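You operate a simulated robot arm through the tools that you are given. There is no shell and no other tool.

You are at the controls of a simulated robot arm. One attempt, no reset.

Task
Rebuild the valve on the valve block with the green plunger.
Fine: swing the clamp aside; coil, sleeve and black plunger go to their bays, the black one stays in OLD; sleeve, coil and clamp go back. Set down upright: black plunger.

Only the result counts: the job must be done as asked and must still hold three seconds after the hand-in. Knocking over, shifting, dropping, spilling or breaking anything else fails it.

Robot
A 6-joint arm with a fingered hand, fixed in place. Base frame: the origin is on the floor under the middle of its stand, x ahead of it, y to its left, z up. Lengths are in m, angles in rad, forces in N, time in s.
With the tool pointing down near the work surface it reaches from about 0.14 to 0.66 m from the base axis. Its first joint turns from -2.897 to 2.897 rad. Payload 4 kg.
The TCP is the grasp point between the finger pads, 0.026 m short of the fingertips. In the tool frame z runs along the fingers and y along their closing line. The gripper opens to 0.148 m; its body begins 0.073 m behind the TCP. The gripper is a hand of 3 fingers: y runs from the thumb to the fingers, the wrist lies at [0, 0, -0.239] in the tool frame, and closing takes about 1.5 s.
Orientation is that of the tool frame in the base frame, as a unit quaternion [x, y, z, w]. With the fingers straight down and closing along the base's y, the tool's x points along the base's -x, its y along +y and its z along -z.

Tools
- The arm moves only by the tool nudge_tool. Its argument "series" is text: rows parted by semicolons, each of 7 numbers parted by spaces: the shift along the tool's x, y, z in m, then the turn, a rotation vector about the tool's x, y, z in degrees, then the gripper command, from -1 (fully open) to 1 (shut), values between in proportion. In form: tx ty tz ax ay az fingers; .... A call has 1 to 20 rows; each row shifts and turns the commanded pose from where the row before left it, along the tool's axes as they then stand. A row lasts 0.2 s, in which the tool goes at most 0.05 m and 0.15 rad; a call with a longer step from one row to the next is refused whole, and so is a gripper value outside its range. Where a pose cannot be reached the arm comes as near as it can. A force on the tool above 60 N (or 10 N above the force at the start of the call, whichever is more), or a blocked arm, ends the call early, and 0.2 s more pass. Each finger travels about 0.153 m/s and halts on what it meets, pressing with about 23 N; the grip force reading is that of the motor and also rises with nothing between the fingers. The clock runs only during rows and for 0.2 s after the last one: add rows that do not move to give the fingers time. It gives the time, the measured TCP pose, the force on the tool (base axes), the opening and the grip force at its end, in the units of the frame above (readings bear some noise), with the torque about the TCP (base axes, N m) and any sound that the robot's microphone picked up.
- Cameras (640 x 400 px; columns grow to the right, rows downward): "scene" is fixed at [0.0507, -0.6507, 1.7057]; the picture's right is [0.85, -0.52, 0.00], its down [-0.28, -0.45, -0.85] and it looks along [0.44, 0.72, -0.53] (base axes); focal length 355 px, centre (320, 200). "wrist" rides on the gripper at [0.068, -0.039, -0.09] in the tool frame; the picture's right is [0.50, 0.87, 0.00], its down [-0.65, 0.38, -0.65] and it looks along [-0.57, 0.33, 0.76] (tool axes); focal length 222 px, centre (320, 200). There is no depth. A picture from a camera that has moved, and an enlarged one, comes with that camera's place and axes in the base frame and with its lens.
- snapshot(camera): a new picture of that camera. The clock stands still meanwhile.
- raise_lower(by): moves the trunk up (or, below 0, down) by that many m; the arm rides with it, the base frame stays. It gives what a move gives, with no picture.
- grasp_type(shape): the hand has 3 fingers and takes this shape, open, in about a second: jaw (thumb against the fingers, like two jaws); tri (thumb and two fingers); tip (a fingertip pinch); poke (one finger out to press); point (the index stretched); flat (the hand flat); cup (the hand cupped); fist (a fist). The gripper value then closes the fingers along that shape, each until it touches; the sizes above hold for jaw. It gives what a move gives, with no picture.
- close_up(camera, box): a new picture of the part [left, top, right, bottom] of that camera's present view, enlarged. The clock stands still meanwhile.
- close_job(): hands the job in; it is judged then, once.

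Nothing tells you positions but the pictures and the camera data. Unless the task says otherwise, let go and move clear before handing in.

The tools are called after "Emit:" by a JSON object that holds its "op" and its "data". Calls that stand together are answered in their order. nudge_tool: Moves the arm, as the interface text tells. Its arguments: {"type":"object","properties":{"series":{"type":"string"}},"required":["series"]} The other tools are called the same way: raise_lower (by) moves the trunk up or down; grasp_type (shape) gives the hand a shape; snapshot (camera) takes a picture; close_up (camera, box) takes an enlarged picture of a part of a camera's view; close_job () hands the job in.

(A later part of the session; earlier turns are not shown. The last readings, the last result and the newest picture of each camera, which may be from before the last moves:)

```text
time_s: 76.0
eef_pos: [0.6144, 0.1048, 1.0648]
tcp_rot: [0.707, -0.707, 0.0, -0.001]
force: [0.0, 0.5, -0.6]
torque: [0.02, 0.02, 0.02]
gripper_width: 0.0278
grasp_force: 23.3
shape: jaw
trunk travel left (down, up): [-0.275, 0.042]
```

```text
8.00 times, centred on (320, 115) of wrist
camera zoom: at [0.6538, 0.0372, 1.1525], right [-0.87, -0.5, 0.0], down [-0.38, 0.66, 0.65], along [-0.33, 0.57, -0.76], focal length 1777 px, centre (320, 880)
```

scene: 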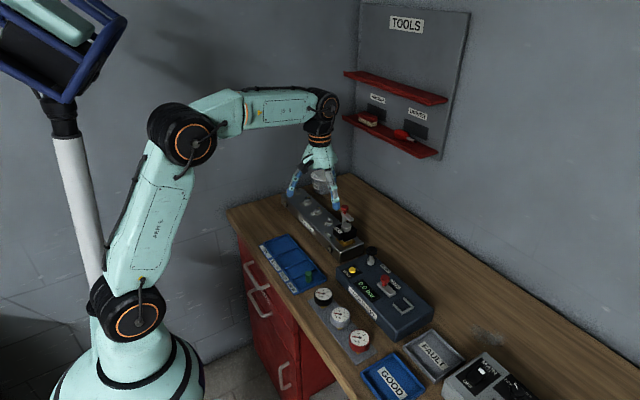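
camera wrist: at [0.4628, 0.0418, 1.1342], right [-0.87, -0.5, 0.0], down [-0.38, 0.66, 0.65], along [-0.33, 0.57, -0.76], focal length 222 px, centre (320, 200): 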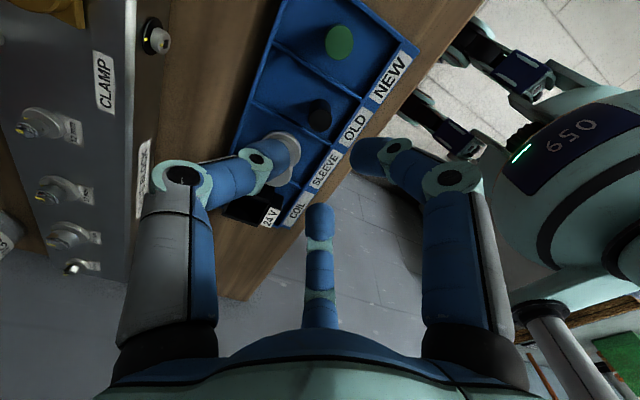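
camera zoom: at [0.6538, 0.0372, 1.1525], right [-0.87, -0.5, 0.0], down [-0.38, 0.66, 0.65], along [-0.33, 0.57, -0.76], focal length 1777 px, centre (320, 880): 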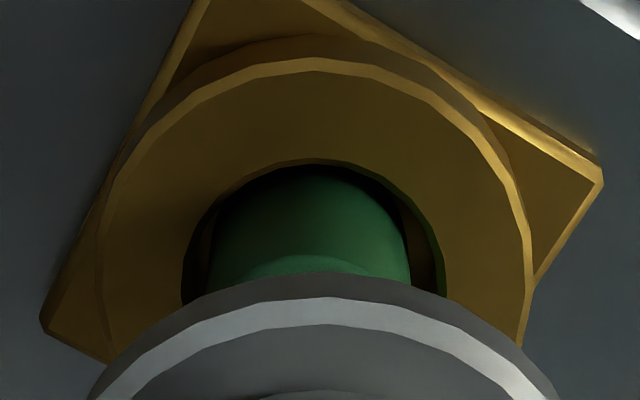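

Emit:
{"op": "nudge_tool", "data": {"series": "0.0006 -0.0016 0.006 0 0 0 1; 0 0 0 0 0 0 1; 0 0 0 0 0 0 1"}}

Emit:
{"op": "close_up", "data": {"camera": "scene", "box": [345, 220, 369, 244]}}

Emit:
{"op": "close_up", "data": {"camera": "wrist", "box": [290, 90, 350, 140]}}

```text
time_s: 76.8
eef_pos: [0.615, 0.1045, 1.0576]
tcp_rot: [-0.707, 0.707, 0.001, 0.0]
force: [0.0, 1.0, -1.3]
torque: [0.04, 0.02, 0.03]
gripper_width: 0.0276
grasp_force: 23.0
shape: jaw
trunk travel left (down, up): [-0.275, 0.042]
```

```text
16.00 times, centred on (357, 232) of scene
camera zoom: at [0.0507, -0.6507, 1.7057], right [0.85, -0.52, 0.0], down [-0.28, -0.45, -0.85], along [0.44, 0.72, -0.53], focal length 5680 px, centre (-272, -312)
```

zoom: 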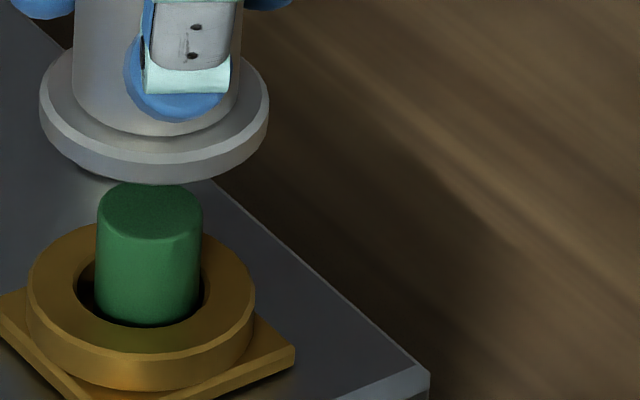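

```text
8.00 times, centred on (320, 115) of wrist
camera zoom: at [0.6554, 0.0364, 1.1463], right [-0.87, -0.5, 0.0], down [-0.38, 0.66, 0.65], along [-0.33, 0.57, -0.76], focal length 1777 px, centre (320, 880)
```

zoom: 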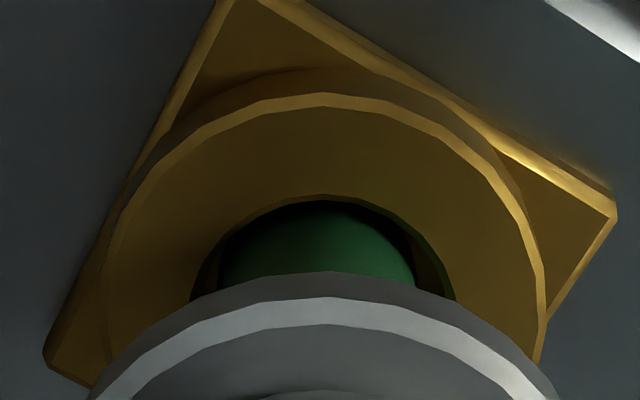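

Aligned to within about 0.3 mm on both axes. I'll lower the sleeve over the plunger in stages, watching the force.

Emit:
{"op": "nudge_tool", "data": {"series": "0 0 0.005 0 0 0 1; 0 0 0.005 0 0 0 1; 0 0 0.005 0 0 0 1; 0 0 0.004 0 0 0 1; 0 0 0 0 0 0 1"}}

Emit:
{"op": "close_up", "data": {"camera": "scene", "box": [345, 220, 369, 244]}}

```text
time_s: 78.0
eef_pos: [0.6156, 0.1049, 1.0384]
tcp_rot: [-0.707, 0.707, 0.0, 0.0]
force: [0.0, 0.1, -1.3]
torque: [0.0, 0.01, -0.01]
gripper_width: 0.0278
grasp_force: 23.3
shape: jaw
trunk travel left (down, up): [-0.275, 0.042]
```

```text
16.00 times, centred on (357, 232) of scene
camera zoom: at [0.0507, -0.6507, 1.7057], right [0.85, -0.52, 0.0], down [-0.28, -0.45, -0.85], along [0.44, 0.72, -0.53], focal length 5680 px, centre (-272, -312)
```

zoom: 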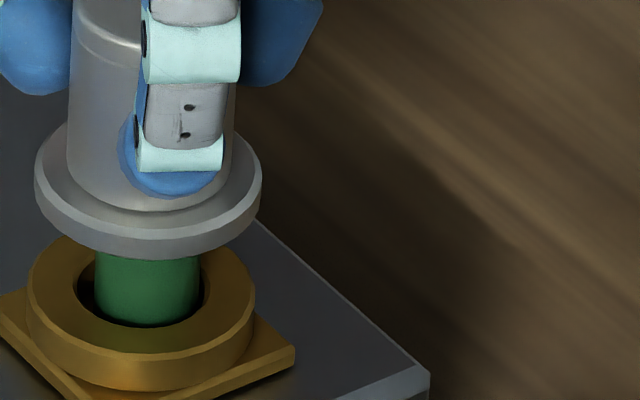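

Emit:
{"op": "nudge_tool", "data": {"series": "0 0 0.005 0 0 0 1; 0 0 0.005 0 0 0 1; 0 0 0.005 0 0 0 1; 0 0 0.003 0 0 0 1; 0 0 0 0 0 0 1"}}

Emit:
{"op": "close_up", "data": {"camera": "scene", "box": [345, 220, 369, 244]}}

```text
time_s: 79.2
eef_pos: [0.6141, 0.1049, 1.0206]
tcp_rot: [-0.707, 0.707, 0.0, 0.001]
force: [-0.2, 0.8, -0.5]
torque: [-0.02, -0.01, 0.03]
gripper_width: 0.0281
grasp_force: 22.8
shape: jaw
trunk travel left (down, up): [-0.275, 0.042]
```

```text
16.00 times, centred on (357, 232) of scene
camera zoom: at [0.0507, -0.6507, 1.7057], right [0.85, -0.52, 0.0], down [-0.28, -0.45, -0.85], along [0.44, 0.72, -0.53], focal length 5680 px, centre (-272, -312)
```

zoom: 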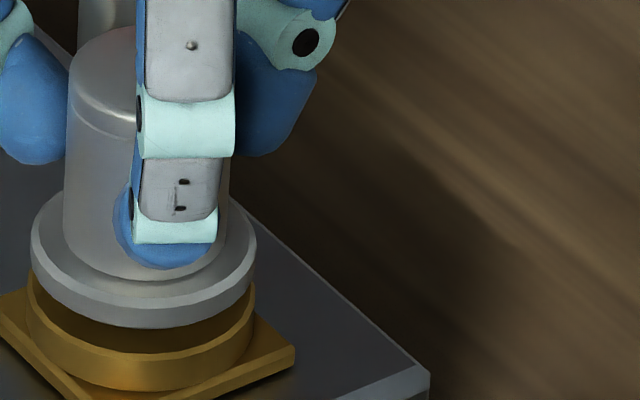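

Emit:
{"op": "nudge_tool", "data": {"series": "0 0 0.002 0 0 0 1; 0 0 0.0015 0 0 0 1; 0 0 0 0 0 0 1"}}

Emit:
{"op": "close_up", "data": {"camera": "scene", "box": [345, 220, 369, 244]}}

```text
time_s: 80.0
eef_pos: [0.6145, 0.1041, 1.0164]
tcp_rot: [0.707, -0.707, -0.001, 0.0]
force: [-0.1, -0.2, -0.8]
torque: [0.0, 0.03, 0.05]
gripper_width: 0.0281
grasp_force: 23.0
shape: jaw
trunk travel left (down, up): [-0.275, 0.042]
```

```text
16.00 times, centred on (357, 232) of scene
camera zoom: at [0.0507, -0.6507, 1.7057], right [0.85, -0.52, 0.0], down [-0.28, -0.45, -0.85], along [0.44, 0.72, -0.53], focal length 5680 px, centre (-272, -312)
```

zoom: 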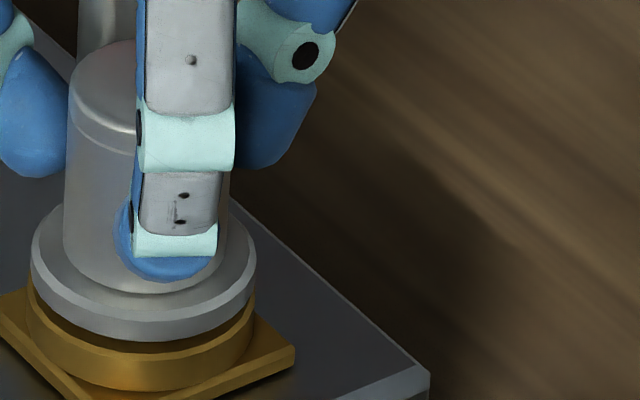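

Emit:
{"op": "nudge_tool", "data": {"series": "0 0 0.001 0 0 0 1; 0 0 0.001 0 0 0 1; 0 0 0 0 0 0 1"}}

Emit:
{"op": "close_up", "data": {"camera": "scene", "box": [345, 220, 369, 244]}}

```text
time_s: 80.8
eef_pos: [0.6155, 0.105, 1.015]
tcp_rot: [-0.707, 0.707, 0.0, 0.0]
force: [0.3, -0.4, -0.5]
torque: [0.01, 0.03, -0.01]
gripper_width: 0.0276
grasp_force: 23.2
shape: jaw
trunk travel left (down, up): [-0.275, 0.042]
```

```text
16.00 times, centred on (357, 232) of scene
camera zoom: at [0.0507, -0.6507, 1.7057], right [0.85, -0.52, 0.0], down [-0.28, -0.45, -0.85], along [0.44, 0.72, -0.53], focal length 5680 px, centre (-272, -312)
```

zoom: 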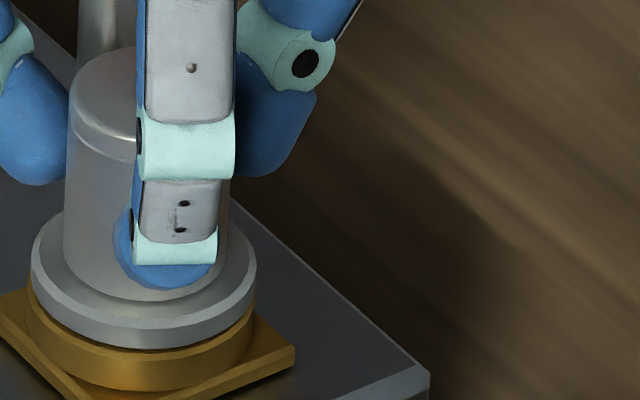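

Emit:
{"op": "nudge_tool", "data": {"series": "0 0 0.001 0 0 0 1; 0 0 0.001 0 0 0 1; 0 0 0 0 0 0 1"}}

Emit:
{"op": "close_up", "data": {"camera": "scene", "box": [345, 220, 369, 244]}}

```text
time_s: 81.6
eef_pos: [0.6141, 0.1051, 1.0143]
tcp_rot: [-0.707, 0.707, 0.0, 0.0]
force: [2.4, -1.5, 7.9]
torque: [0.01, -0.12, -0.04]
gripper_width: 0.0281
grasp_force: 23.1
shape: jaw
trunk travel left (down, up): [-0.275, 0.042]
```

```text
16.00 times, centred on (357, 232) of scene
camera zoom: at [0.0507, -0.6507, 1.7057], right [0.85, -0.52, 0.0], down [-0.28, -0.45, -0.85], along [0.44, 0.72, -0.53], focal length 5680 px, centre (-272, -312)
```

zoom: 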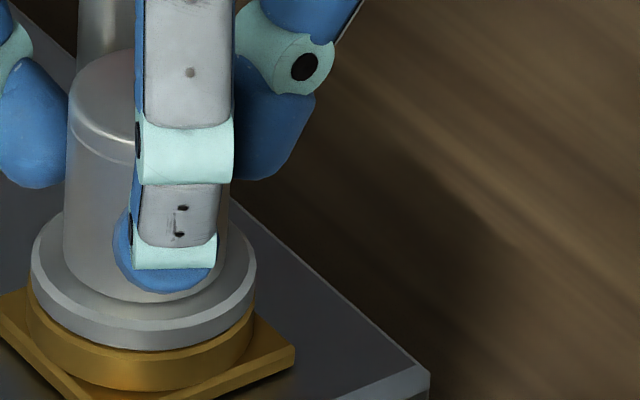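

The sleeve is seated on the brass ring, matching its original position in the picture. I'll release and rise.

Emit:
{"op": "nudge_tool", "data": {"series": "0 0 -0.0008 0 0 0 1; 0 0 0 0 0 0 0.5; 0 0 0 0 0 0 0.3; 0 0 0 0 0 0 0.25; 0 0 -0.005 0 0 0 0.25; 0 0 -0.01 0 0 0 0.25; 0 0 -0.02 0 0 0 0.25; 0 0 -0.03 0 0 0 0.25; 0 0 -0.02 0 0 0 0.25; 0 0 0 0 0 0 0.25"}}

Emit:
{"op": "close_up", "data": {"camera": "scene", "box": [325, 205, 381, 250]}}

Emit:
{"op": "close_up", "data": {"camera": "wrist", "box": [240, 60, 400, 190]}}

```text
time_s: 83.8
eef_pos: [0.6156, 0.1053, 1.0997]
tcp_rot: [-0.707, 0.707, 0.0, 0.0]
force: [0.3, -0.1, 0.1]
torque: [0.01, -0.03, 0.01]
gripper_width: 0.0554
grasp_force: 0.0
shape: jaw
trunk travel left (down, up): [-0.275, 0.042]
```

```text
8.89 times, centred on (353, 228) of scene
camera zoom: at [0.0507, -0.6507, 1.7057], right [0.85, -0.52, 0.0], down [-0.28, -0.45, -0.85], along [0.44, 0.72, -0.53], focal length 3156 px, centre (27, -44)
```

zoom: 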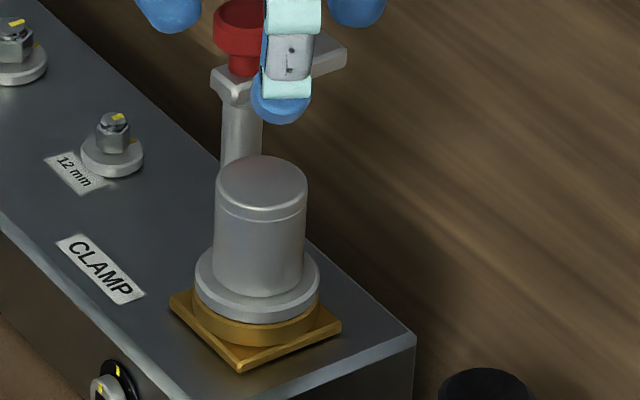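

```text
3.08 times, centred on (320, 125) of wrist
camera zoom: at [0.6545, 0.0372, 1.1883], right [-0.87, -0.5, 0.0], down [-0.38, 0.66, 0.65], along [-0.33, 0.57, -0.76], focal length 684 px, centre (320, 431)
```

zoom: 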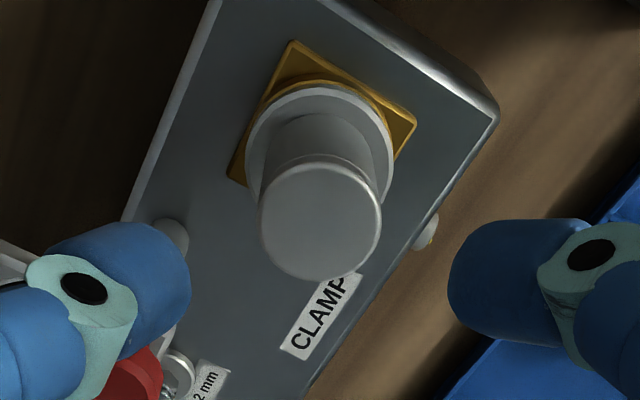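

The sleeve is back with the green plunger inside. Now to the coil in its bay.

Emit:
{"op": "nudge_tool", "data": {"series": "0 0.045 0 0 0 0 -0.2; 0 0.045 0 0 0 0 -0.2; -0.0354 0.0183 0 0 0 0 -0.2; -0.0354 0.0183 0 0 0 0 -0.2; -0.0354 0.0183 0 0 0 0 -0.2; -0.0354 0.0183 0 0 0 0 -0.2; 0 0 0.04 0 0 0 -0.2; 0 0 0 0 0 0 -0.2"}}

Emit:
{"op": "close_up", "data": {"camera": "wrist", "box": [220, 50, 420, 210]}}

Emit:
{"op": "close_up", "data": {"camera": "scene", "box": [245, 195, 335, 265]}}

```text
time_s: 85.6
eef_pos: [0.452, 0.2469, 1.0601]
tcp_rot: [0.708, -0.707, 0.001, 0.0]
force: [-0.6, 0.6, 0.3]
torque: [0.01, -0.03, 0.0]
gripper_width: 0.0884
grasp_force: 0.2
shape: jaw
trunk travel left (down, up): [-0.275, 0.042]
```

```text
2.50 times, centred on (320, 130) of wrist
camera zoom: at [0.4914, 0.1787, 1.1487], right [-0.87, -0.5, 0.0], down [-0.38, 0.65, 0.65], along [-0.33, 0.57, -0.76], focal length 555 px, centre (320, 375)
```

zoom: 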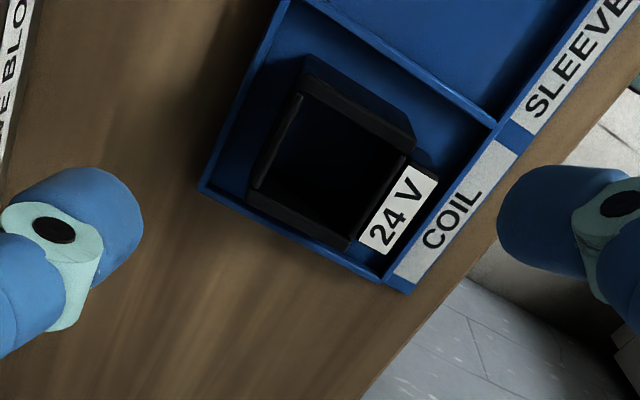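

```text
5.71 times, centred on (290, 230) of scene
camera zoom: at [0.0507, -0.6507, 1.7057], right [0.85, -0.52, 0.0], down [-0.28, -0.45, -0.85], along [0.44, 0.72, -0.53], focal length 2029 px, centre (491, 29)
```

zoom: 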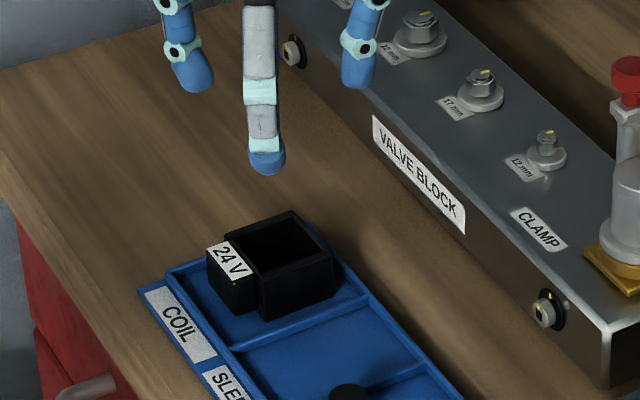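

Emit:
{"op": "nudge_tool", "data": {"series": "-0.001 0 0.03 0 0 0 -0.15; 0 0 0.03 0 0 0 -0.15; 0 0 0.03 0 0 0 -0.15; 0 0 0.015 0 0 0 -0.15; 0 0 0.008 0 0 0 -0.15; 0 0 0 0 0 0 -0.15"}}

Emit:
{"op": "close_up", "data": {"camera": "scene", "box": [260, 215, 320, 255]}}

Emit:
{"op": "close_up", "data": {"camera": "wrist", "box": [220, 70, 420, 240]}}

```text
time_s: 87.0
eef_pos: [0.4512, 0.2463, 0.9449]
tcp_rot: [0.707, -0.707, 0.001, -0.001]
force: [-0.2, -0.4, 0.1]
torque: [-0.03, 0.0, -0.02]
gripper_width: 0.0858
grasp_force: 0.0
shape: jaw
trunk travel left (down, up): [-0.275, 0.042]
```

```text
10.00 times, centred on (290, 235) of scene
camera zoom: at [0.0507, -0.6507, 1.7057], right [0.85, -0.52, 0.0], down [-0.28, -0.45, -0.85], along [0.44, 0.72, -0.53], focal length 3550 px, centre (620, -150)
```

zoom: 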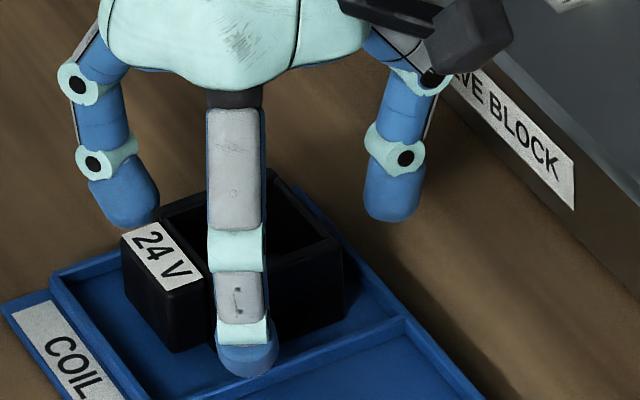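

```text
2.35 times, centred on (320, 155) of wrist
camera zoom: at [0.4914, 0.1794, 1.0347], right [-0.87, -0.5, 0.0], down [-0.38, 0.66, 0.65], along [-0.33, 0.57, -0.76], focal length 523 px, centre (320, 306)
```

zoom: 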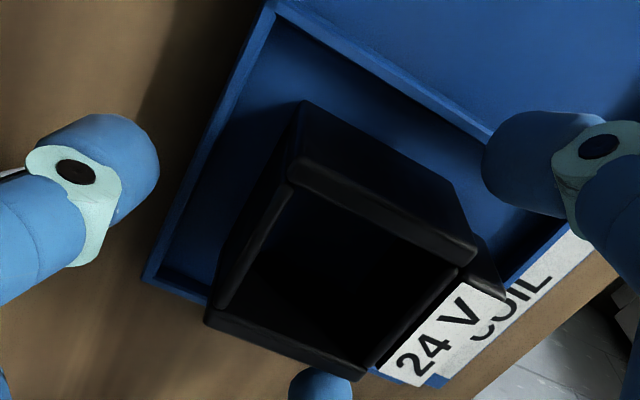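

Emit:
{"op": "nudge_tool", "data": {"series": "-0.002 0 0 0 0 0 -0.15; 0 0 0 0 0 0 0.1; 0 0 0 0 0 0 0.4; 0 0 0 0 0 0 1; 0 0 0 0 0 0 1; 0 0 0 0 0 0 1; 0 0 0 0 0 0 1"}}

Emit:
{"op": "close_up", "data": {"camera": "scene", "box": [260, 215, 320, 255]}}

Emit:
{"op": "close_up", "data": {"camera": "wrist", "box": [220, 70, 420, 240]}}

```text
time_s: 88.6
eef_pos: [0.451, 0.2493, 0.9458]
tcp_rot: [0.707, -0.707, 0.0, 0.0]
force: [-0.1, 0.5, 0.0]
torque: [0.02, -0.02, 0.01]
gripper_width: 0.047
grasp_force: 22.5
shape: jaw
trunk travel left (down, up): [-0.275, 0.042]
```

```text
10.00 times, centred on (290, 235) of scene
camera zoom: at [0.0507, -0.6507, 1.7057], right [0.85, -0.52, 0.0], down [-0.28, -0.45, -0.85], along [0.44, 0.72, -0.53], focal length 3550 px, centre (620, -150)
```

zoom: 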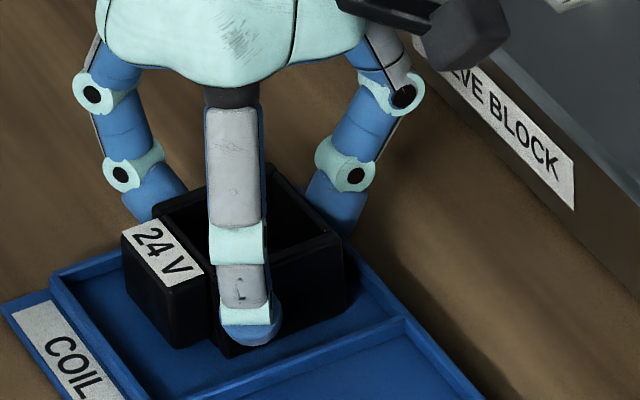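

```text
2.35 times, centred on (320, 155) of wrist
camera zoom: at [0.4915, 0.1816, 1.0346], right [-0.87, -0.5, 0.0], down [-0.38, 0.66, 0.65], along [-0.33, 0.57, -0.76], focal length 523 px, centre (320, 306)
```

zoom: 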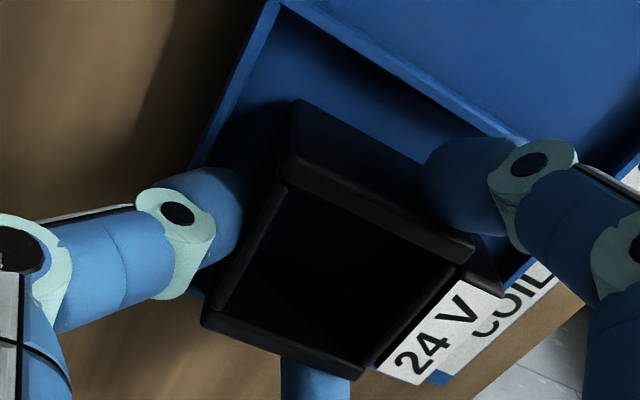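

Coil gripped. I'll lift and carry it over the sleeve, approaching along −y first and then +x to stay clear of the knob.

Emit:
{"op": "nudge_tool", "data": {"series": "0 0 -0.006 0 0 0 1; 0 0 -0.012 0 0 0 1; 0 0 -0.02 0 0 0 1; 0 0 -0.03 0 0 0 1; 0 0 -0.04 0 0 0 1; 0 0 -0.042 0 0 0 1; 0.0363 -0.012 0 0 0 0 1; 0.0363 -0.012 0 0 0 0 1; 0.0363 -0.012 0 0 0 0 1; 0.0363 -0.012 0 0 0 0 1; 0 -0.04 0 0 0 0 1; 0 -0.04 0 0 0 0 1; 0 -0.04 0 0 0 0 1; 0 0 0 0 0 0 1; 0 0 0 0 0 0 1"}}

Emit:
{"op": "close_up", "data": {"camera": "scene", "box": [318, 185, 382, 250]}}

Emit:
{"op": "close_up", "data": {"camera": "wrist", "box": [220, 60, 420, 240]}}

```text
time_s: 91.8
eef_pos: [0.6194, 0.1025, 1.0945]
tcp_rot: [-0.707, 0.707, -0.001, 0.0]
force: [1.1, -0.4, -1.6]
torque: [0.02, -0.01, -0.02]
gripper_width: 0.047
grasp_force: 22.8
shape: jaw
trunk travel left (down, up): [-0.275, 0.042]
```

```text
6.15 times, centred on (350, 218) of scene
camera zoom: at [0.0507, -0.6507, 1.7057], right [0.85, -0.52, 0.0], down [-0.28, -0.45, -0.85], along [0.44, 0.72, -0.53], focal length 2185 px, centre (135, 92)
```

zoom: 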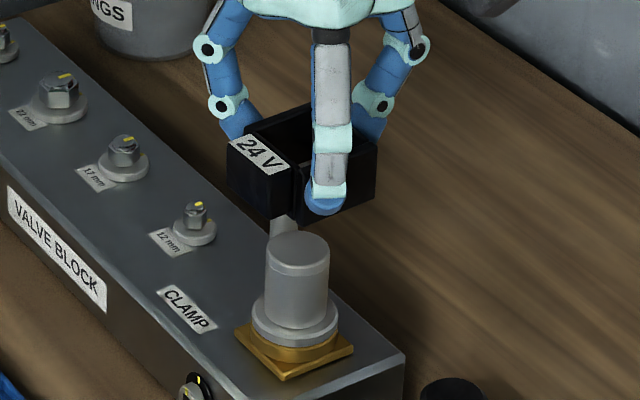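

```text
2.22 times, centred on (320, 150) of wrist
camera zoom: at [0.6601, 0.035, 1.1839], right [-0.87, -0.5, 0.0], down [-0.38, 0.66, 0.65], along [-0.33, 0.57, -0.76], focal length 494 px, centre (320, 311)
```

zoom: 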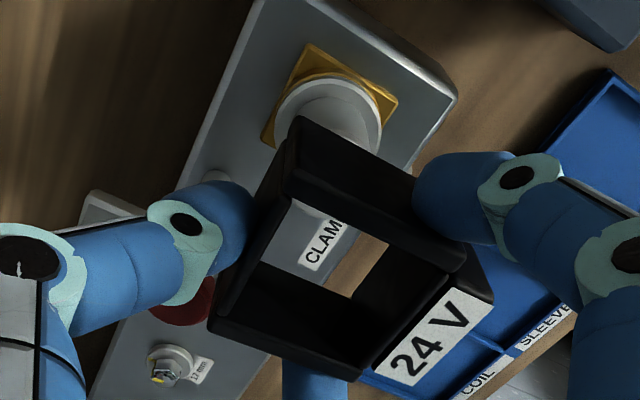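

Emit:
{"op": "close_up", "data": {"camera": "wrist", "box": [260, 90, 420, 250]}}

Emit:
{"op": "close_up", "data": {"camera": "scene", "box": [335, 200, 383, 245]}}

```text
2.50 times, centred on (340, 170) of wrist
camera zoom: at [0.6601, 0.035, 1.1839], right [-0.87, -0.5, 0.0], down [-0.38, 0.66, 0.65], along [-0.33, 0.57, -0.76], focal length 555 px, centre (270, 275)
```

zoom: 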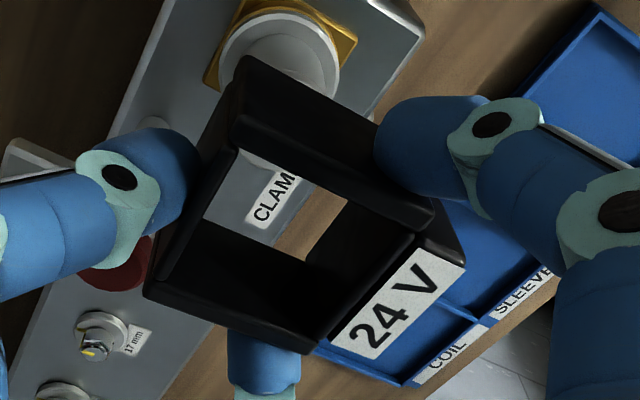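

```text
8.89 times, centred on (359, 222) of scene
camera zoom: at [0.0507, -0.6507, 1.7057], right [0.85, -0.52, 0.0], down [-0.28, -0.45, -0.85], along [0.44, 0.72, -0.53], focal length 3156 px, centre (-27, 0)
```

zoom: 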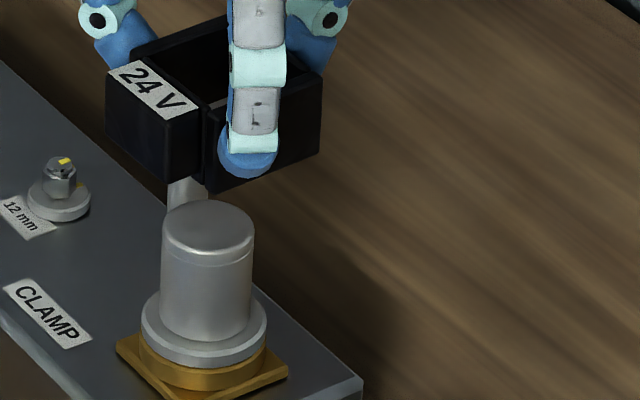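

Emit:
{"op": "nudge_tool", "data": {"series": "-0.0014 0.0023 0.008 0 0 0 1; 0 0 0.008 0 0 0 1; 0 0 0 0 0 0 1; 0 0 0 0 0 0 1"}}

Emit:
{"op": "close_up", "data": {"camera": "scene", "box": [335, 200, 383, 245]}}

Emit:
{"op": "close_up", "data": {"camera": "wrist", "box": [260, 90, 420, 250]}}

```text
time_s: 92.8
eef_pos: [0.6184, 0.104, 1.0796]
tcp_rot: [0.707, -0.707, 0.0, 0.001]
force: [-0.3, -0.4, -1.3]
torque: [-0.01, -0.02, -0.02]
gripper_width: 0.0471
grasp_force: 23.2
shape: jaw
trunk travel left (down, up): [-0.275, 0.042]
```

```text
8.89 times, centred on (359, 222) of scene
camera zoom: at [0.0507, -0.6507, 1.7057], right [0.85, -0.52, 0.0], down [-0.28, -0.45, -0.85], along [0.44, 0.72, -0.53], focal length 3156 px, centre (-27, 0)
```

zoom: 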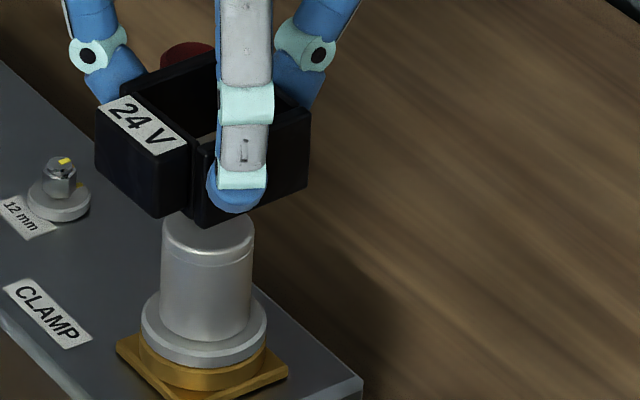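

```text
2.50 times, centred on (340, 170) of wrist
camera zoom: at [0.6574, 0.037, 1.1687], right [-0.87, -0.5, 0.0], down [-0.38, 0.66, 0.65], along [-0.33, 0.57, -0.76], focal length 555 px, centre (270, 275)
```

zoom: 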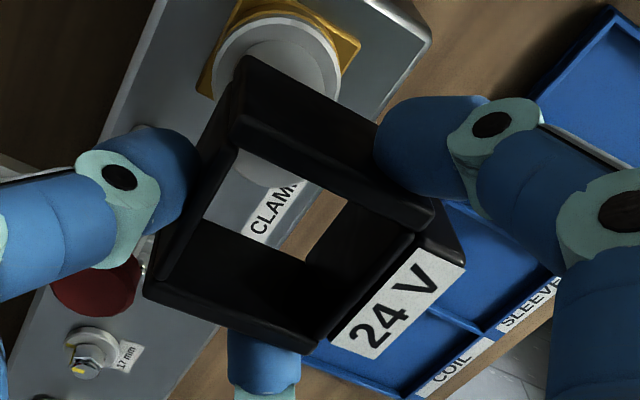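

Coil and sleeve axes now agree to about half a millimetre. I'll lower in stages.

Emit:
{"op": "nudge_tool", "data": {"series": "0 0 0.006 0 0 0 1; 0 0 0.006 0 0 0 1; 0 0 0.006 0 0 0 1; 0 0 0 0 0 0 1; 0 0 0 0 0 0 1"}}

Emit:
{"op": "close_up", "data": {"camera": "scene", "box": [335, 205, 383, 245]}}

Emit:
{"op": "close_up", "data": {"camera": "wrist", "box": [260, 90, 420, 250]}}

```text
time_s: 94.0
eef_pos: [0.6168, 0.1065, 1.0627]
tcp_rot: [0.708, -0.707, 0.0, 0.0]
force: [0.6, -1.2, -1.4]
torque: [-0.03, -0.02, 0.0]
gripper_width: 0.0468
grasp_force: 23.4
shape: jaw
trunk travel left (down, up): [-0.275, 0.042]
```

```text
10.00 times, centred on (359, 225) of scene
camera zoom: at [0.0507, -0.6507, 1.7057], right [0.85, -0.52, 0.0], down [-0.28, -0.45, -0.85], along [0.44, 0.72, -0.53], focal length 3550 px, centre (-70, -50)
```

zoom: 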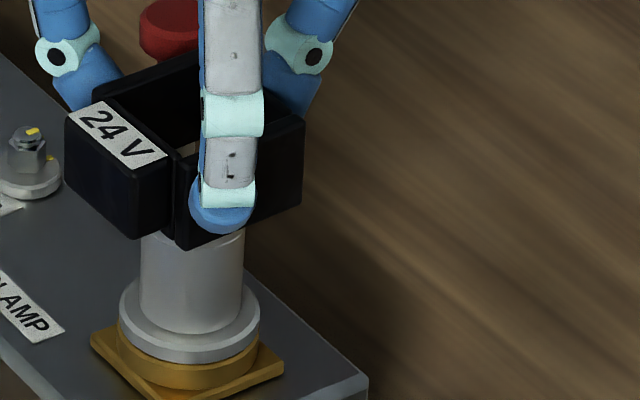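

```text
2.50 times, centred on (340, 170) of wrist
camera zoom: at [0.6575, 0.0379, 1.151], right [-0.87, -0.5, 0.0], down [-0.38, 0.66, 0.65], along [-0.33, 0.57, -0.76], focal length 555 px, centre (270, 275)
```

zoom: 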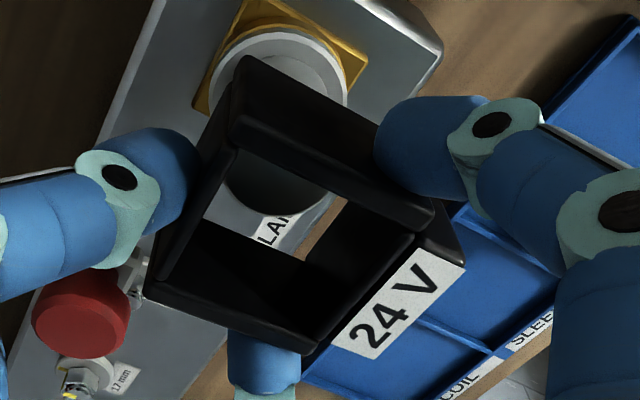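

Emit:
{"op": "nudge_tool", "data": {"series": "0.0015 0 0.003 0 0 0 1; 0 0 0.003 0 0 0 1; 0 0 0.003 0 0 0 1; 0 0 0 0 0 0 1"}}

Emit:
{"op": "close_up", "data": {"camera": "scene", "box": [335, 205, 383, 245]}}

Emit:
{"op": "close_up", "data": {"camera": "wrist", "box": [260, 90, 420, 250]}}

```text
time_s: 95.0
eef_pos: [0.618, 0.1047, 1.0531]
tcp_rot: [0.707, -0.707, 0.0, 0.0]
force: [0.4, -0.3, -0.6]
torque: [-0.01, -0.03, 0.01]
gripper_width: 0.047
grasp_force: 22.7
shape: jaw
trunk travel left (down, up): [-0.275, 0.042]
```

```text
10.00 times, centred on (359, 225) of scene
camera zoom: at [0.0507, -0.6507, 1.7057], right [0.85, -0.52, 0.0], down [-0.28, -0.45, -0.85], along [0.44, 0.72, -0.53], focal length 3550 px, centre (-70, -50)
```

zoom: 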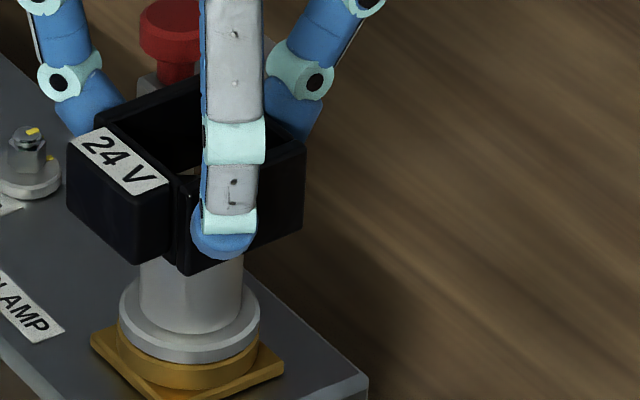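

```text
2.50 times, centred on (340, 170) of wrist
camera zoom: at [0.6575, 0.0365, 1.1417], right [-0.87, -0.5, 0.0], down [-0.38, 0.66, 0.65], along [-0.33, 0.57, -0.76], focal length 555 px, centre (270, 275)
```

zoom: 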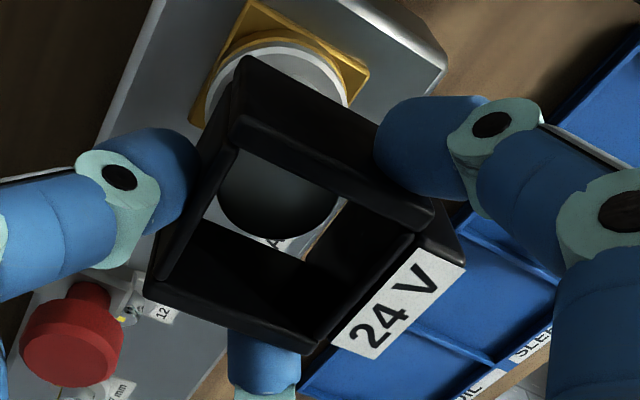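

Emit:
{"op": "nudge_tool", "data": {"series": "0 0 0.002 0 0 0 1; 0 0 0.002 0 0 0 1; 0 0 0.002 0 0 0 1; 0 0 0 0 0 0 1"}}

Emit:
{"op": "close_up", "data": {"camera": "scene", "box": [335, 205, 383, 245]}}

Emit:
{"op": "close_up", "data": {"camera": "wrist", "box": [280, 120, 370, 210]}}

```text
time_s: 96.0
eef_pos: [0.6186, 0.1042, 1.0461]
tcp_rot: [-0.707, 0.707, 0.0, 0.0]
force: [0.4, 0.9, -1.3]
torque: [0.0, -0.06, 0.0]
gripper_width: 0.0468
grasp_force: 22.8
shape: jaw
trunk travel left (down, up): [-0.275, 0.042]
```

```text
10.00 times, centred on (359, 225) of scene
camera zoom: at [0.0507, -0.6507, 1.7057], right [0.85, -0.52, 0.0], down [-0.28, -0.45, -0.85], along [0.44, 0.72, -0.53], focal length 3550 px, centre (-70, -50)
```

zoom: 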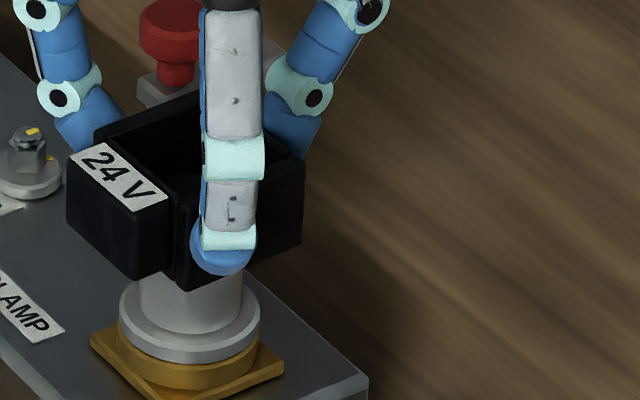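

```text
4.44 times, centred on (325, 165) of wrist
camera zoom: at [0.6576, 0.0364, 1.1356], right [-0.87, -0.5, 0.0], down [-0.38, 0.66, 0.65], along [-0.33, 0.57, -0.76], focal length 987 px, centre (298, 356)
```

zoom: 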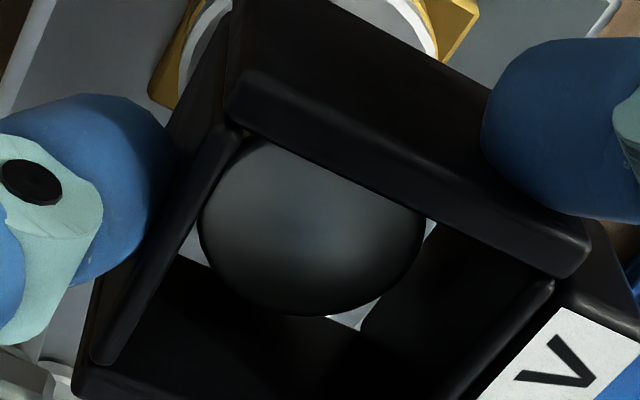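

The cap has entered the coil bore with no force. Continuing down.

Emit:
{"op": "nudge_tool", "data": {"series": "0 0 0.004 0 0 0 1; 0 0 0.004 0 0 0 1; 0 0 0.004 0 0 0 1; 0 0 0.004 0 0 0 1; 0 0 0 0 0 0 1"}}

Emit:
{"op": "close_up", "data": {"camera": "scene", "box": [335, 205, 383, 245]}}

Emit:
{"op": "close_up", "data": {"camera": "wrist", "box": [260, 100, 390, 230]}}

```text
time_s: 97.2
eef_pos: [0.6183, 0.1039, 1.0301]
tcp_rot: [0.708, -0.707, 0.001, -0.001]
force: [0.3, 0.3, -0.3]
torque: [0.04, -0.02, -0.01]
gripper_width: 0.047
grasp_force: 23.2
shape: jaw
trunk travel left (down, up): [-0.275, 0.042]
```

```text
10.00 times, centred on (359, 225) of scene
camera zoom: at [0.0507, -0.6507, 1.7057], right [0.85, -0.52, 0.0], down [-0.28, -0.45, -0.85], along [0.44, 0.72, -0.53], focal length 3550 px, centre (-70, -50)
```

zoom: 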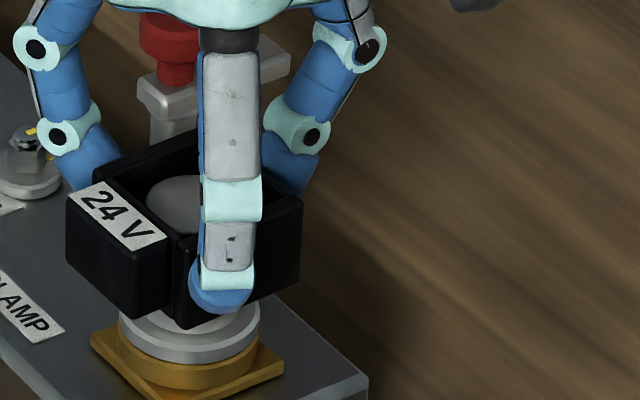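

```text
3.08 times, centred on (325, 165) of wrist
camera zoom: at [0.6576, 0.0363, 1.1201], right [-0.87, -0.5, 0.0], down [-0.38, 0.66, 0.65], along [-0.33, 0.57, -0.76], focal length 684 px, centre (305, 308)
```

zoom: 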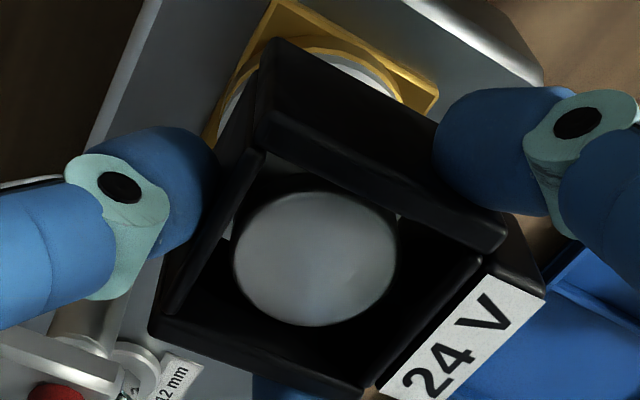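

Emit:
{"op": "nudge_tool", "data": {"series": "0 0 0.004 0 0 0 1; 0 0 0.004 0 0 0 1; 0 0 0.002 0 0 0 1; 0 0 0 0 0 0 1"}}

Emit:
{"op": "close_up", "data": {"camera": "scene", "box": [335, 215, 375, 250]}}

```text
time_s: 98.2
eef_pos: [0.6182, 0.1031, 1.0203]
tcp_rot: [0.707, -0.707, 0.0, 0.0]
force: [-0.5, -0.6, -1.9]
torque: [0.02, -0.03, -0.01]
gripper_width: 0.0469
grasp_force: 23.0
shape: jaw
trunk travel left (down, up): [-0.275, 0.042]
```

```text
11.43 times, centred on (355, 232) of scene
camera zoom: at [0.0507, -0.6507, 1.7057], right [0.85, -0.52, 0.0], down [-0.28, -0.45, -0.85], along [0.44, 0.72, -0.53], focal length 4057 px, centre (-80, -171)
```

zoom: 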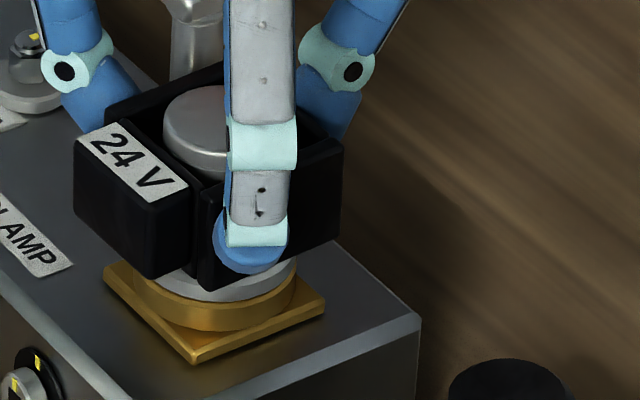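

Emit:
{"op": "nudge_tool", "data": {"series": "0 0 0.0015 0 0 0 1; 0 0 0.0015 0 0 0 1; 0 0 0 0 0 0 1"}}

Emit:
{"op": "close_up", "data": {"camera": "scene", "box": [335, 215, 375, 250]}}

```text
time_s: 99.0
eef_pos: [0.6188, 0.104, 1.0184]
tcp_rot: [-0.707, 0.707, 0.0, 0.0]
force: [0.7, 0.6, -1.4]
torque: [-0.02, 0.0, 0.02]
gripper_width: 0.0468
grasp_force: 23.1
shape: jaw
trunk travel left (down, up): [-0.275, 0.042]
```

```text
11.43 times, centred on (355, 232) of scene
camera zoom: at [0.0507, -0.6507, 1.7057], right [0.85, -0.52, 0.0], down [-0.28, -0.45, -0.85], along [0.44, 0.72, -0.53], focal length 4057 px, centre (-80, -171)
```

zoom: 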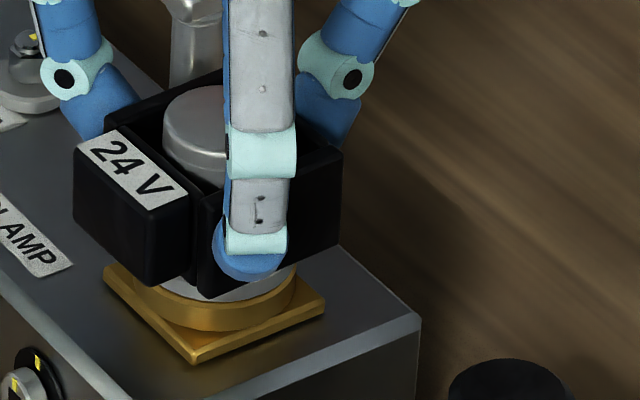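

Emit:
{"op": "nudge_tool", "data": {"series": "-0.0005 0.0009 0.001 0 0 0 1; 0 0 0.001 0 0 0 1; 0 0 0 0 0 0 1"}}

```text
time_s: 99.8
eef_pos: [0.6165, 0.1057, 1.016]
tcp_rot: [0.707, -0.707, -0.001, 0.0]
force: [1.1, 0.3, -1.8]
torque: [0.05, -0.02, 0.02]
gripper_width: 0.0471
grasp_force: 23.0
shape: jaw
trunk travel left (down, up): [-0.275, 0.042]
```

Emit:
{"op": "nudge_tool", "data": {"series": "0 0 0.001 0 0 0 1; 0 0 0.001 0 0 0 1; 0 0 0 0 0 0 1"}}

Emit:
{"op": "close_up", "data": {"camera": "scene", "box": [335, 215, 375, 250]}}

```text
time_s: 100.6
eef_pos: [0.6172, 0.1039, 1.0145]
tcp_rot: [-0.707, 0.707, -0.001, 0.001]
force: [1.5, -0.1, 6.0]
torque: [0.02, 0.01, 0.03]
gripper_width: 0.0469
grasp_force: 22.8
shape: jaw
trunk travel left (down, up): [-0.275, 0.042]
```

```text
11.43 times, centred on (355, 232) of scene
camera zoom: at [0.0507, -0.6507, 1.7057], right [0.85, -0.52, 0.0], down [-0.28, -0.45, -0.85], along [0.44, 0.72, -0.53], focal length 4057 px, centre (-80, -171)
```

zoom: 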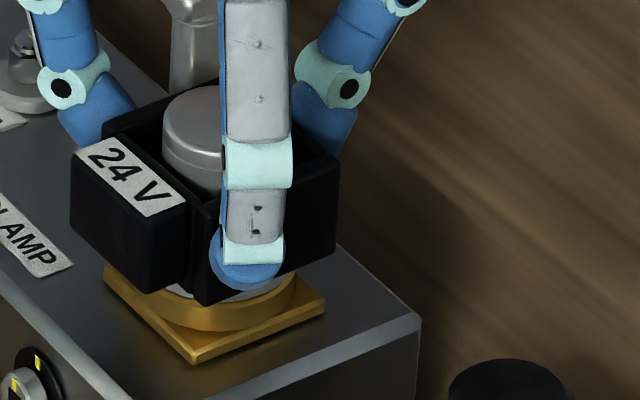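

The coil is seated and matches its original picture to within a couple of pixels. Releasing and rising.

Emit:
{"op": "nudge_tool", "data": {"series": "0 0 -0.0005 0 0 0 1; 0 0 0 0 0 0 0.3; 0 0 0 0 0 0 0.1; 0 0 0 0 0 0 -0.1; 0 0 0 0 0 0 -0.1; 0 0 -0.005 0 0 0 -0.1; 0 0 -0.01 0 0 0 -0.1; 0 0 -0.02 0 0 0 -0.1; 0 0 -0.03 0 0 0 -0.1; 0 0 -0.02 0 0 0 -0.1; 0 0 0 0 0 0 -0.1"}}

Emit:
{"op": "close_up", "data": {"camera": "scene", "box": [320, 200, 376, 250]}}

Emit:
{"op": "close_up", "data": {"camera": "wrist", "box": [220, 50, 400, 200]}}

```text
time_s: 103.0
eef_pos: [0.618, 0.1031, 1.1003]
tcp_rot: [-0.707, 0.707, 0.0, 0.0]
force: [-0.2, 0.1, 0.2]
torque: [0.01, -0.01, 0.0]
gripper_width: 0.0808
grasp_force: 0.1
shape: jaw
trunk travel left (down, up): [-0.275, 0.042]
```

```text
8.00 times, centred on (348, 225) of scene
camera zoom: at [0.0507, -0.6507, 1.7057], right [0.85, -0.52, 0.0], down [-0.28, -0.45, -0.85], along [0.44, 0.72, -0.53], focal length 2840 px, centre (96, 0)
```

zoom: 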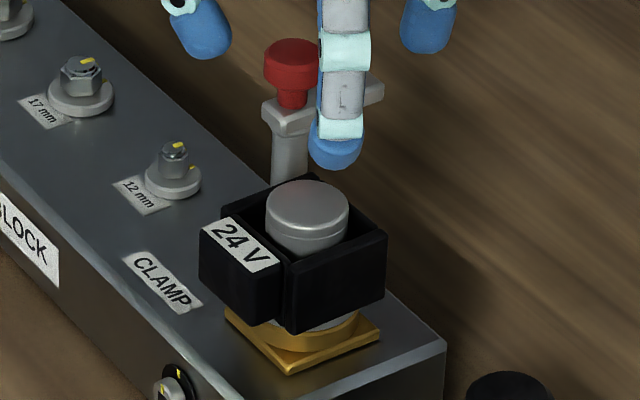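

```text
2.67 times, centred on (310, 125) of wrist
camera zoom: at [0.6571, 0.036, 1.1885], right [-0.87, -0.5, 0.0], down [-0.38, 0.66, 0.65], along [-0.33, 0.57, -0.76], focal length 592 px, centre (347, 400)
```

zoom: 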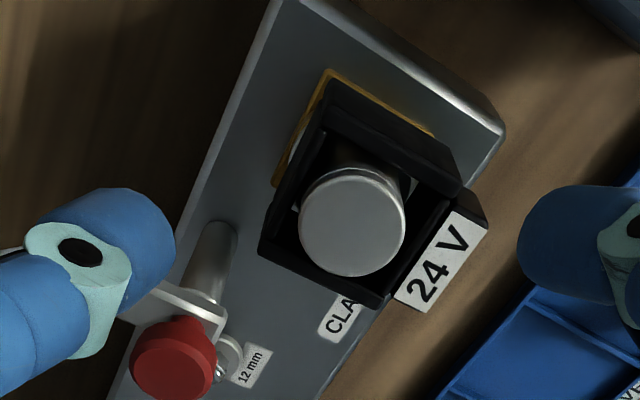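

Coil in place. Last part: move over the knob to swing the clamp back.

Emit:
{"op": "nudge_tool", "data": {"series": "-0.028 -0.0129 0 0 0 0 0; -0.028 -0.0129 0 0 0 0 0; 0 0 0 0 0 0 0; 0 0 0 0 0 0 0"}}

Emit:
{"op": "close_up", "data": {"camera": "wrist", "box": [240, 80, 400, 200]}}

Emit:
{"op": "close_up", "data": {"camera": "scene", "box": [315, 185, 371, 225]}}

```text
time_s: 104.0
eef_pos: [0.6431, 0.1608, 1.0986]
tcp_rot: [-0.707, 0.707, 0.0, 0.0]
force: [-0.3, 0.5, 0.2]
torque: [-0.01, -0.04, -0.04]
gripper_width: 0.0746
grasp_force: 0.1
shape: jaw
trunk travel left (down, up): [-0.275, 0.042]
```

```text
3.33 times, centred on (320, 140) of wrist
camera zoom: at [0.6833, 0.0926, 1.1877], right [-0.87, -0.5, 0.0], down [-0.38, 0.66, 0.65], along [-0.33, 0.57, -0.76], focal length 740 px, centre (320, 400)
```

zoom: 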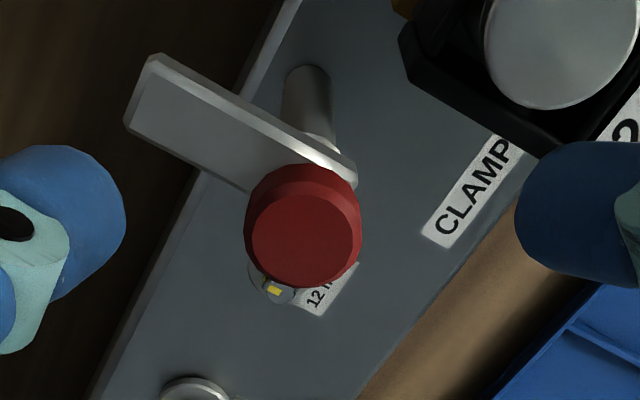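

```text
10.00 times, centred on (343, 205) of scene
camera zoom: at [0.0507, -0.6507, 1.7057], right [0.85, -0.52, 0.0], down [-0.28, -0.45, -0.85], along [0.44, 0.72, -0.53], focal length 3550 px, centre (90, 150)
```

zoom: 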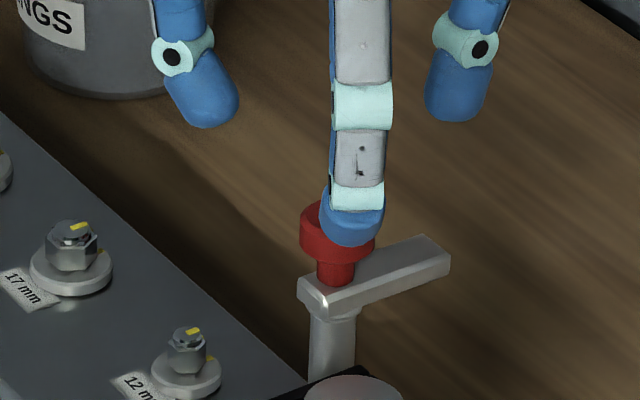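

The knob is slightly eccentric, now near (0.646, 0.162). I'll shift, descend around it and grip.

Emit:
{"op": "nudge_tool", "data": {"series": "-0.0018 -0.0023 0.013 0 0 0 0; 0 0 0.013 0 0 0 0; 0 0 0.012 0 0 0 0; 0 0 0 0 0 0 0"}}

Emit:
{"op": "close_up", "data": {"camera": "wrist", "box": [240, 90, 400, 210]}}

Emit:
{"op": "close_up", "data": {"camera": "scene", "box": [315, 190, 371, 225]}}

```text
time_s: 105.0
eef_pos: [0.6444, 0.1619, 1.062]
tcp_rot: [0.708, -0.707, 0.0, -0.001]
force: [0.1, -0.1, 0.5]
torque: [0.02, -0.02, -0.01]
gripper_width: 0.0748
grasp_force: 0.1
shape: jaw
trunk travel left (down, up): [-0.275, 0.042]
```

```text
3.33 times, centred on (320, 150) of wrist
camera zoom: at [0.6846, 0.0942, 1.1501], right [-0.87, -0.5, 0.0], down [-0.38, 0.66, 0.65], along [-0.33, 0.57, -0.76], focal length 740 px, centre (320, 367)
```

zoom: 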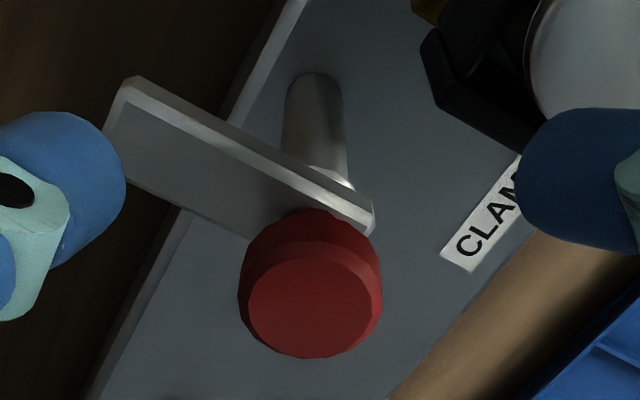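

```text
11.43 times, centred on (343, 208) of scene
camera zoom: at [0.0507, -0.6507, 1.7057], right [0.85, -0.52, 0.0], down [-0.28, -0.45, -0.85], along [0.44, 0.72, -0.53], focal length 4057 px, centre (57, 114)
```

zoom: 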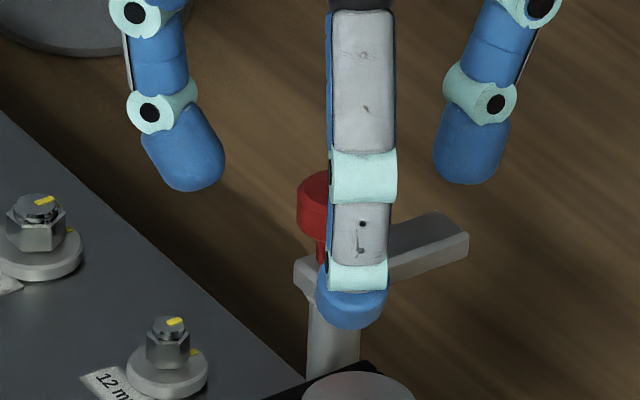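

Emit:
{"op": "nudge_tool", "data": {"series": "-0.0005 -0.001 0 0 0 0 0.3; 0 0 0 0 0 0 0.5; 0 0 0 0 0 0 0.65; 0 0 0 0 0 0 1; 0 0 0 0 0 0 1; 0 0 0 0 0 0 1"}}

Emit:
{"op": "close_up", "data": {"camera": "wrist", "box": [240, 90, 400, 230]}}

Emit:
{"op": "close_up", "data": {"camera": "scene", "box": [315, 190, 371, 225]}}

```text
time_s: 106.4
eef_pos: [0.6463, 0.1628, 1.0606]
tcp_rot: [0.707, -0.707, 0.0, 0.001]
force: [1.2, 0.1, -3.7]
torque: [-0.02, -0.01, -0.01]
gripper_width: 0.0206
grasp_force: 22.8
shape: jaw
trunk travel left (down, up): [-0.275, 0.042]
```

```text
2.86 times, centred on (320, 160) of wrist
camera zoom: at [0.686, 0.0949, 1.1498], right [-0.87, -0.5, 0.0], down [-0.38, 0.66, 0.65], along [-0.33, 0.57, -0.76], focal length 635 px, centre (320, 314)
```

zoom: 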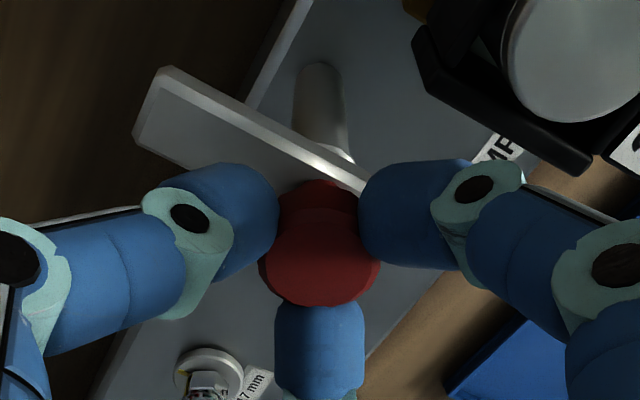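

```text
11.43 times, centred on (343, 208) of scene
camera zoom: at [0.0507, -0.6507, 1.7057], right [0.85, -0.52, 0.0], down [-0.28, -0.45, -0.85], along [0.44, 0.72, -0.53], focal length 4057 px, centre (57, 114)
```

zoom: 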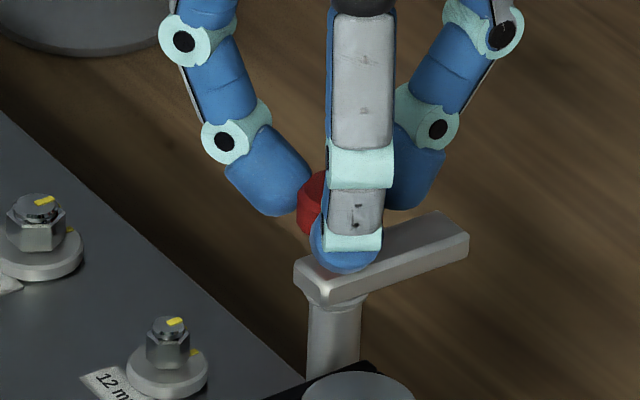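

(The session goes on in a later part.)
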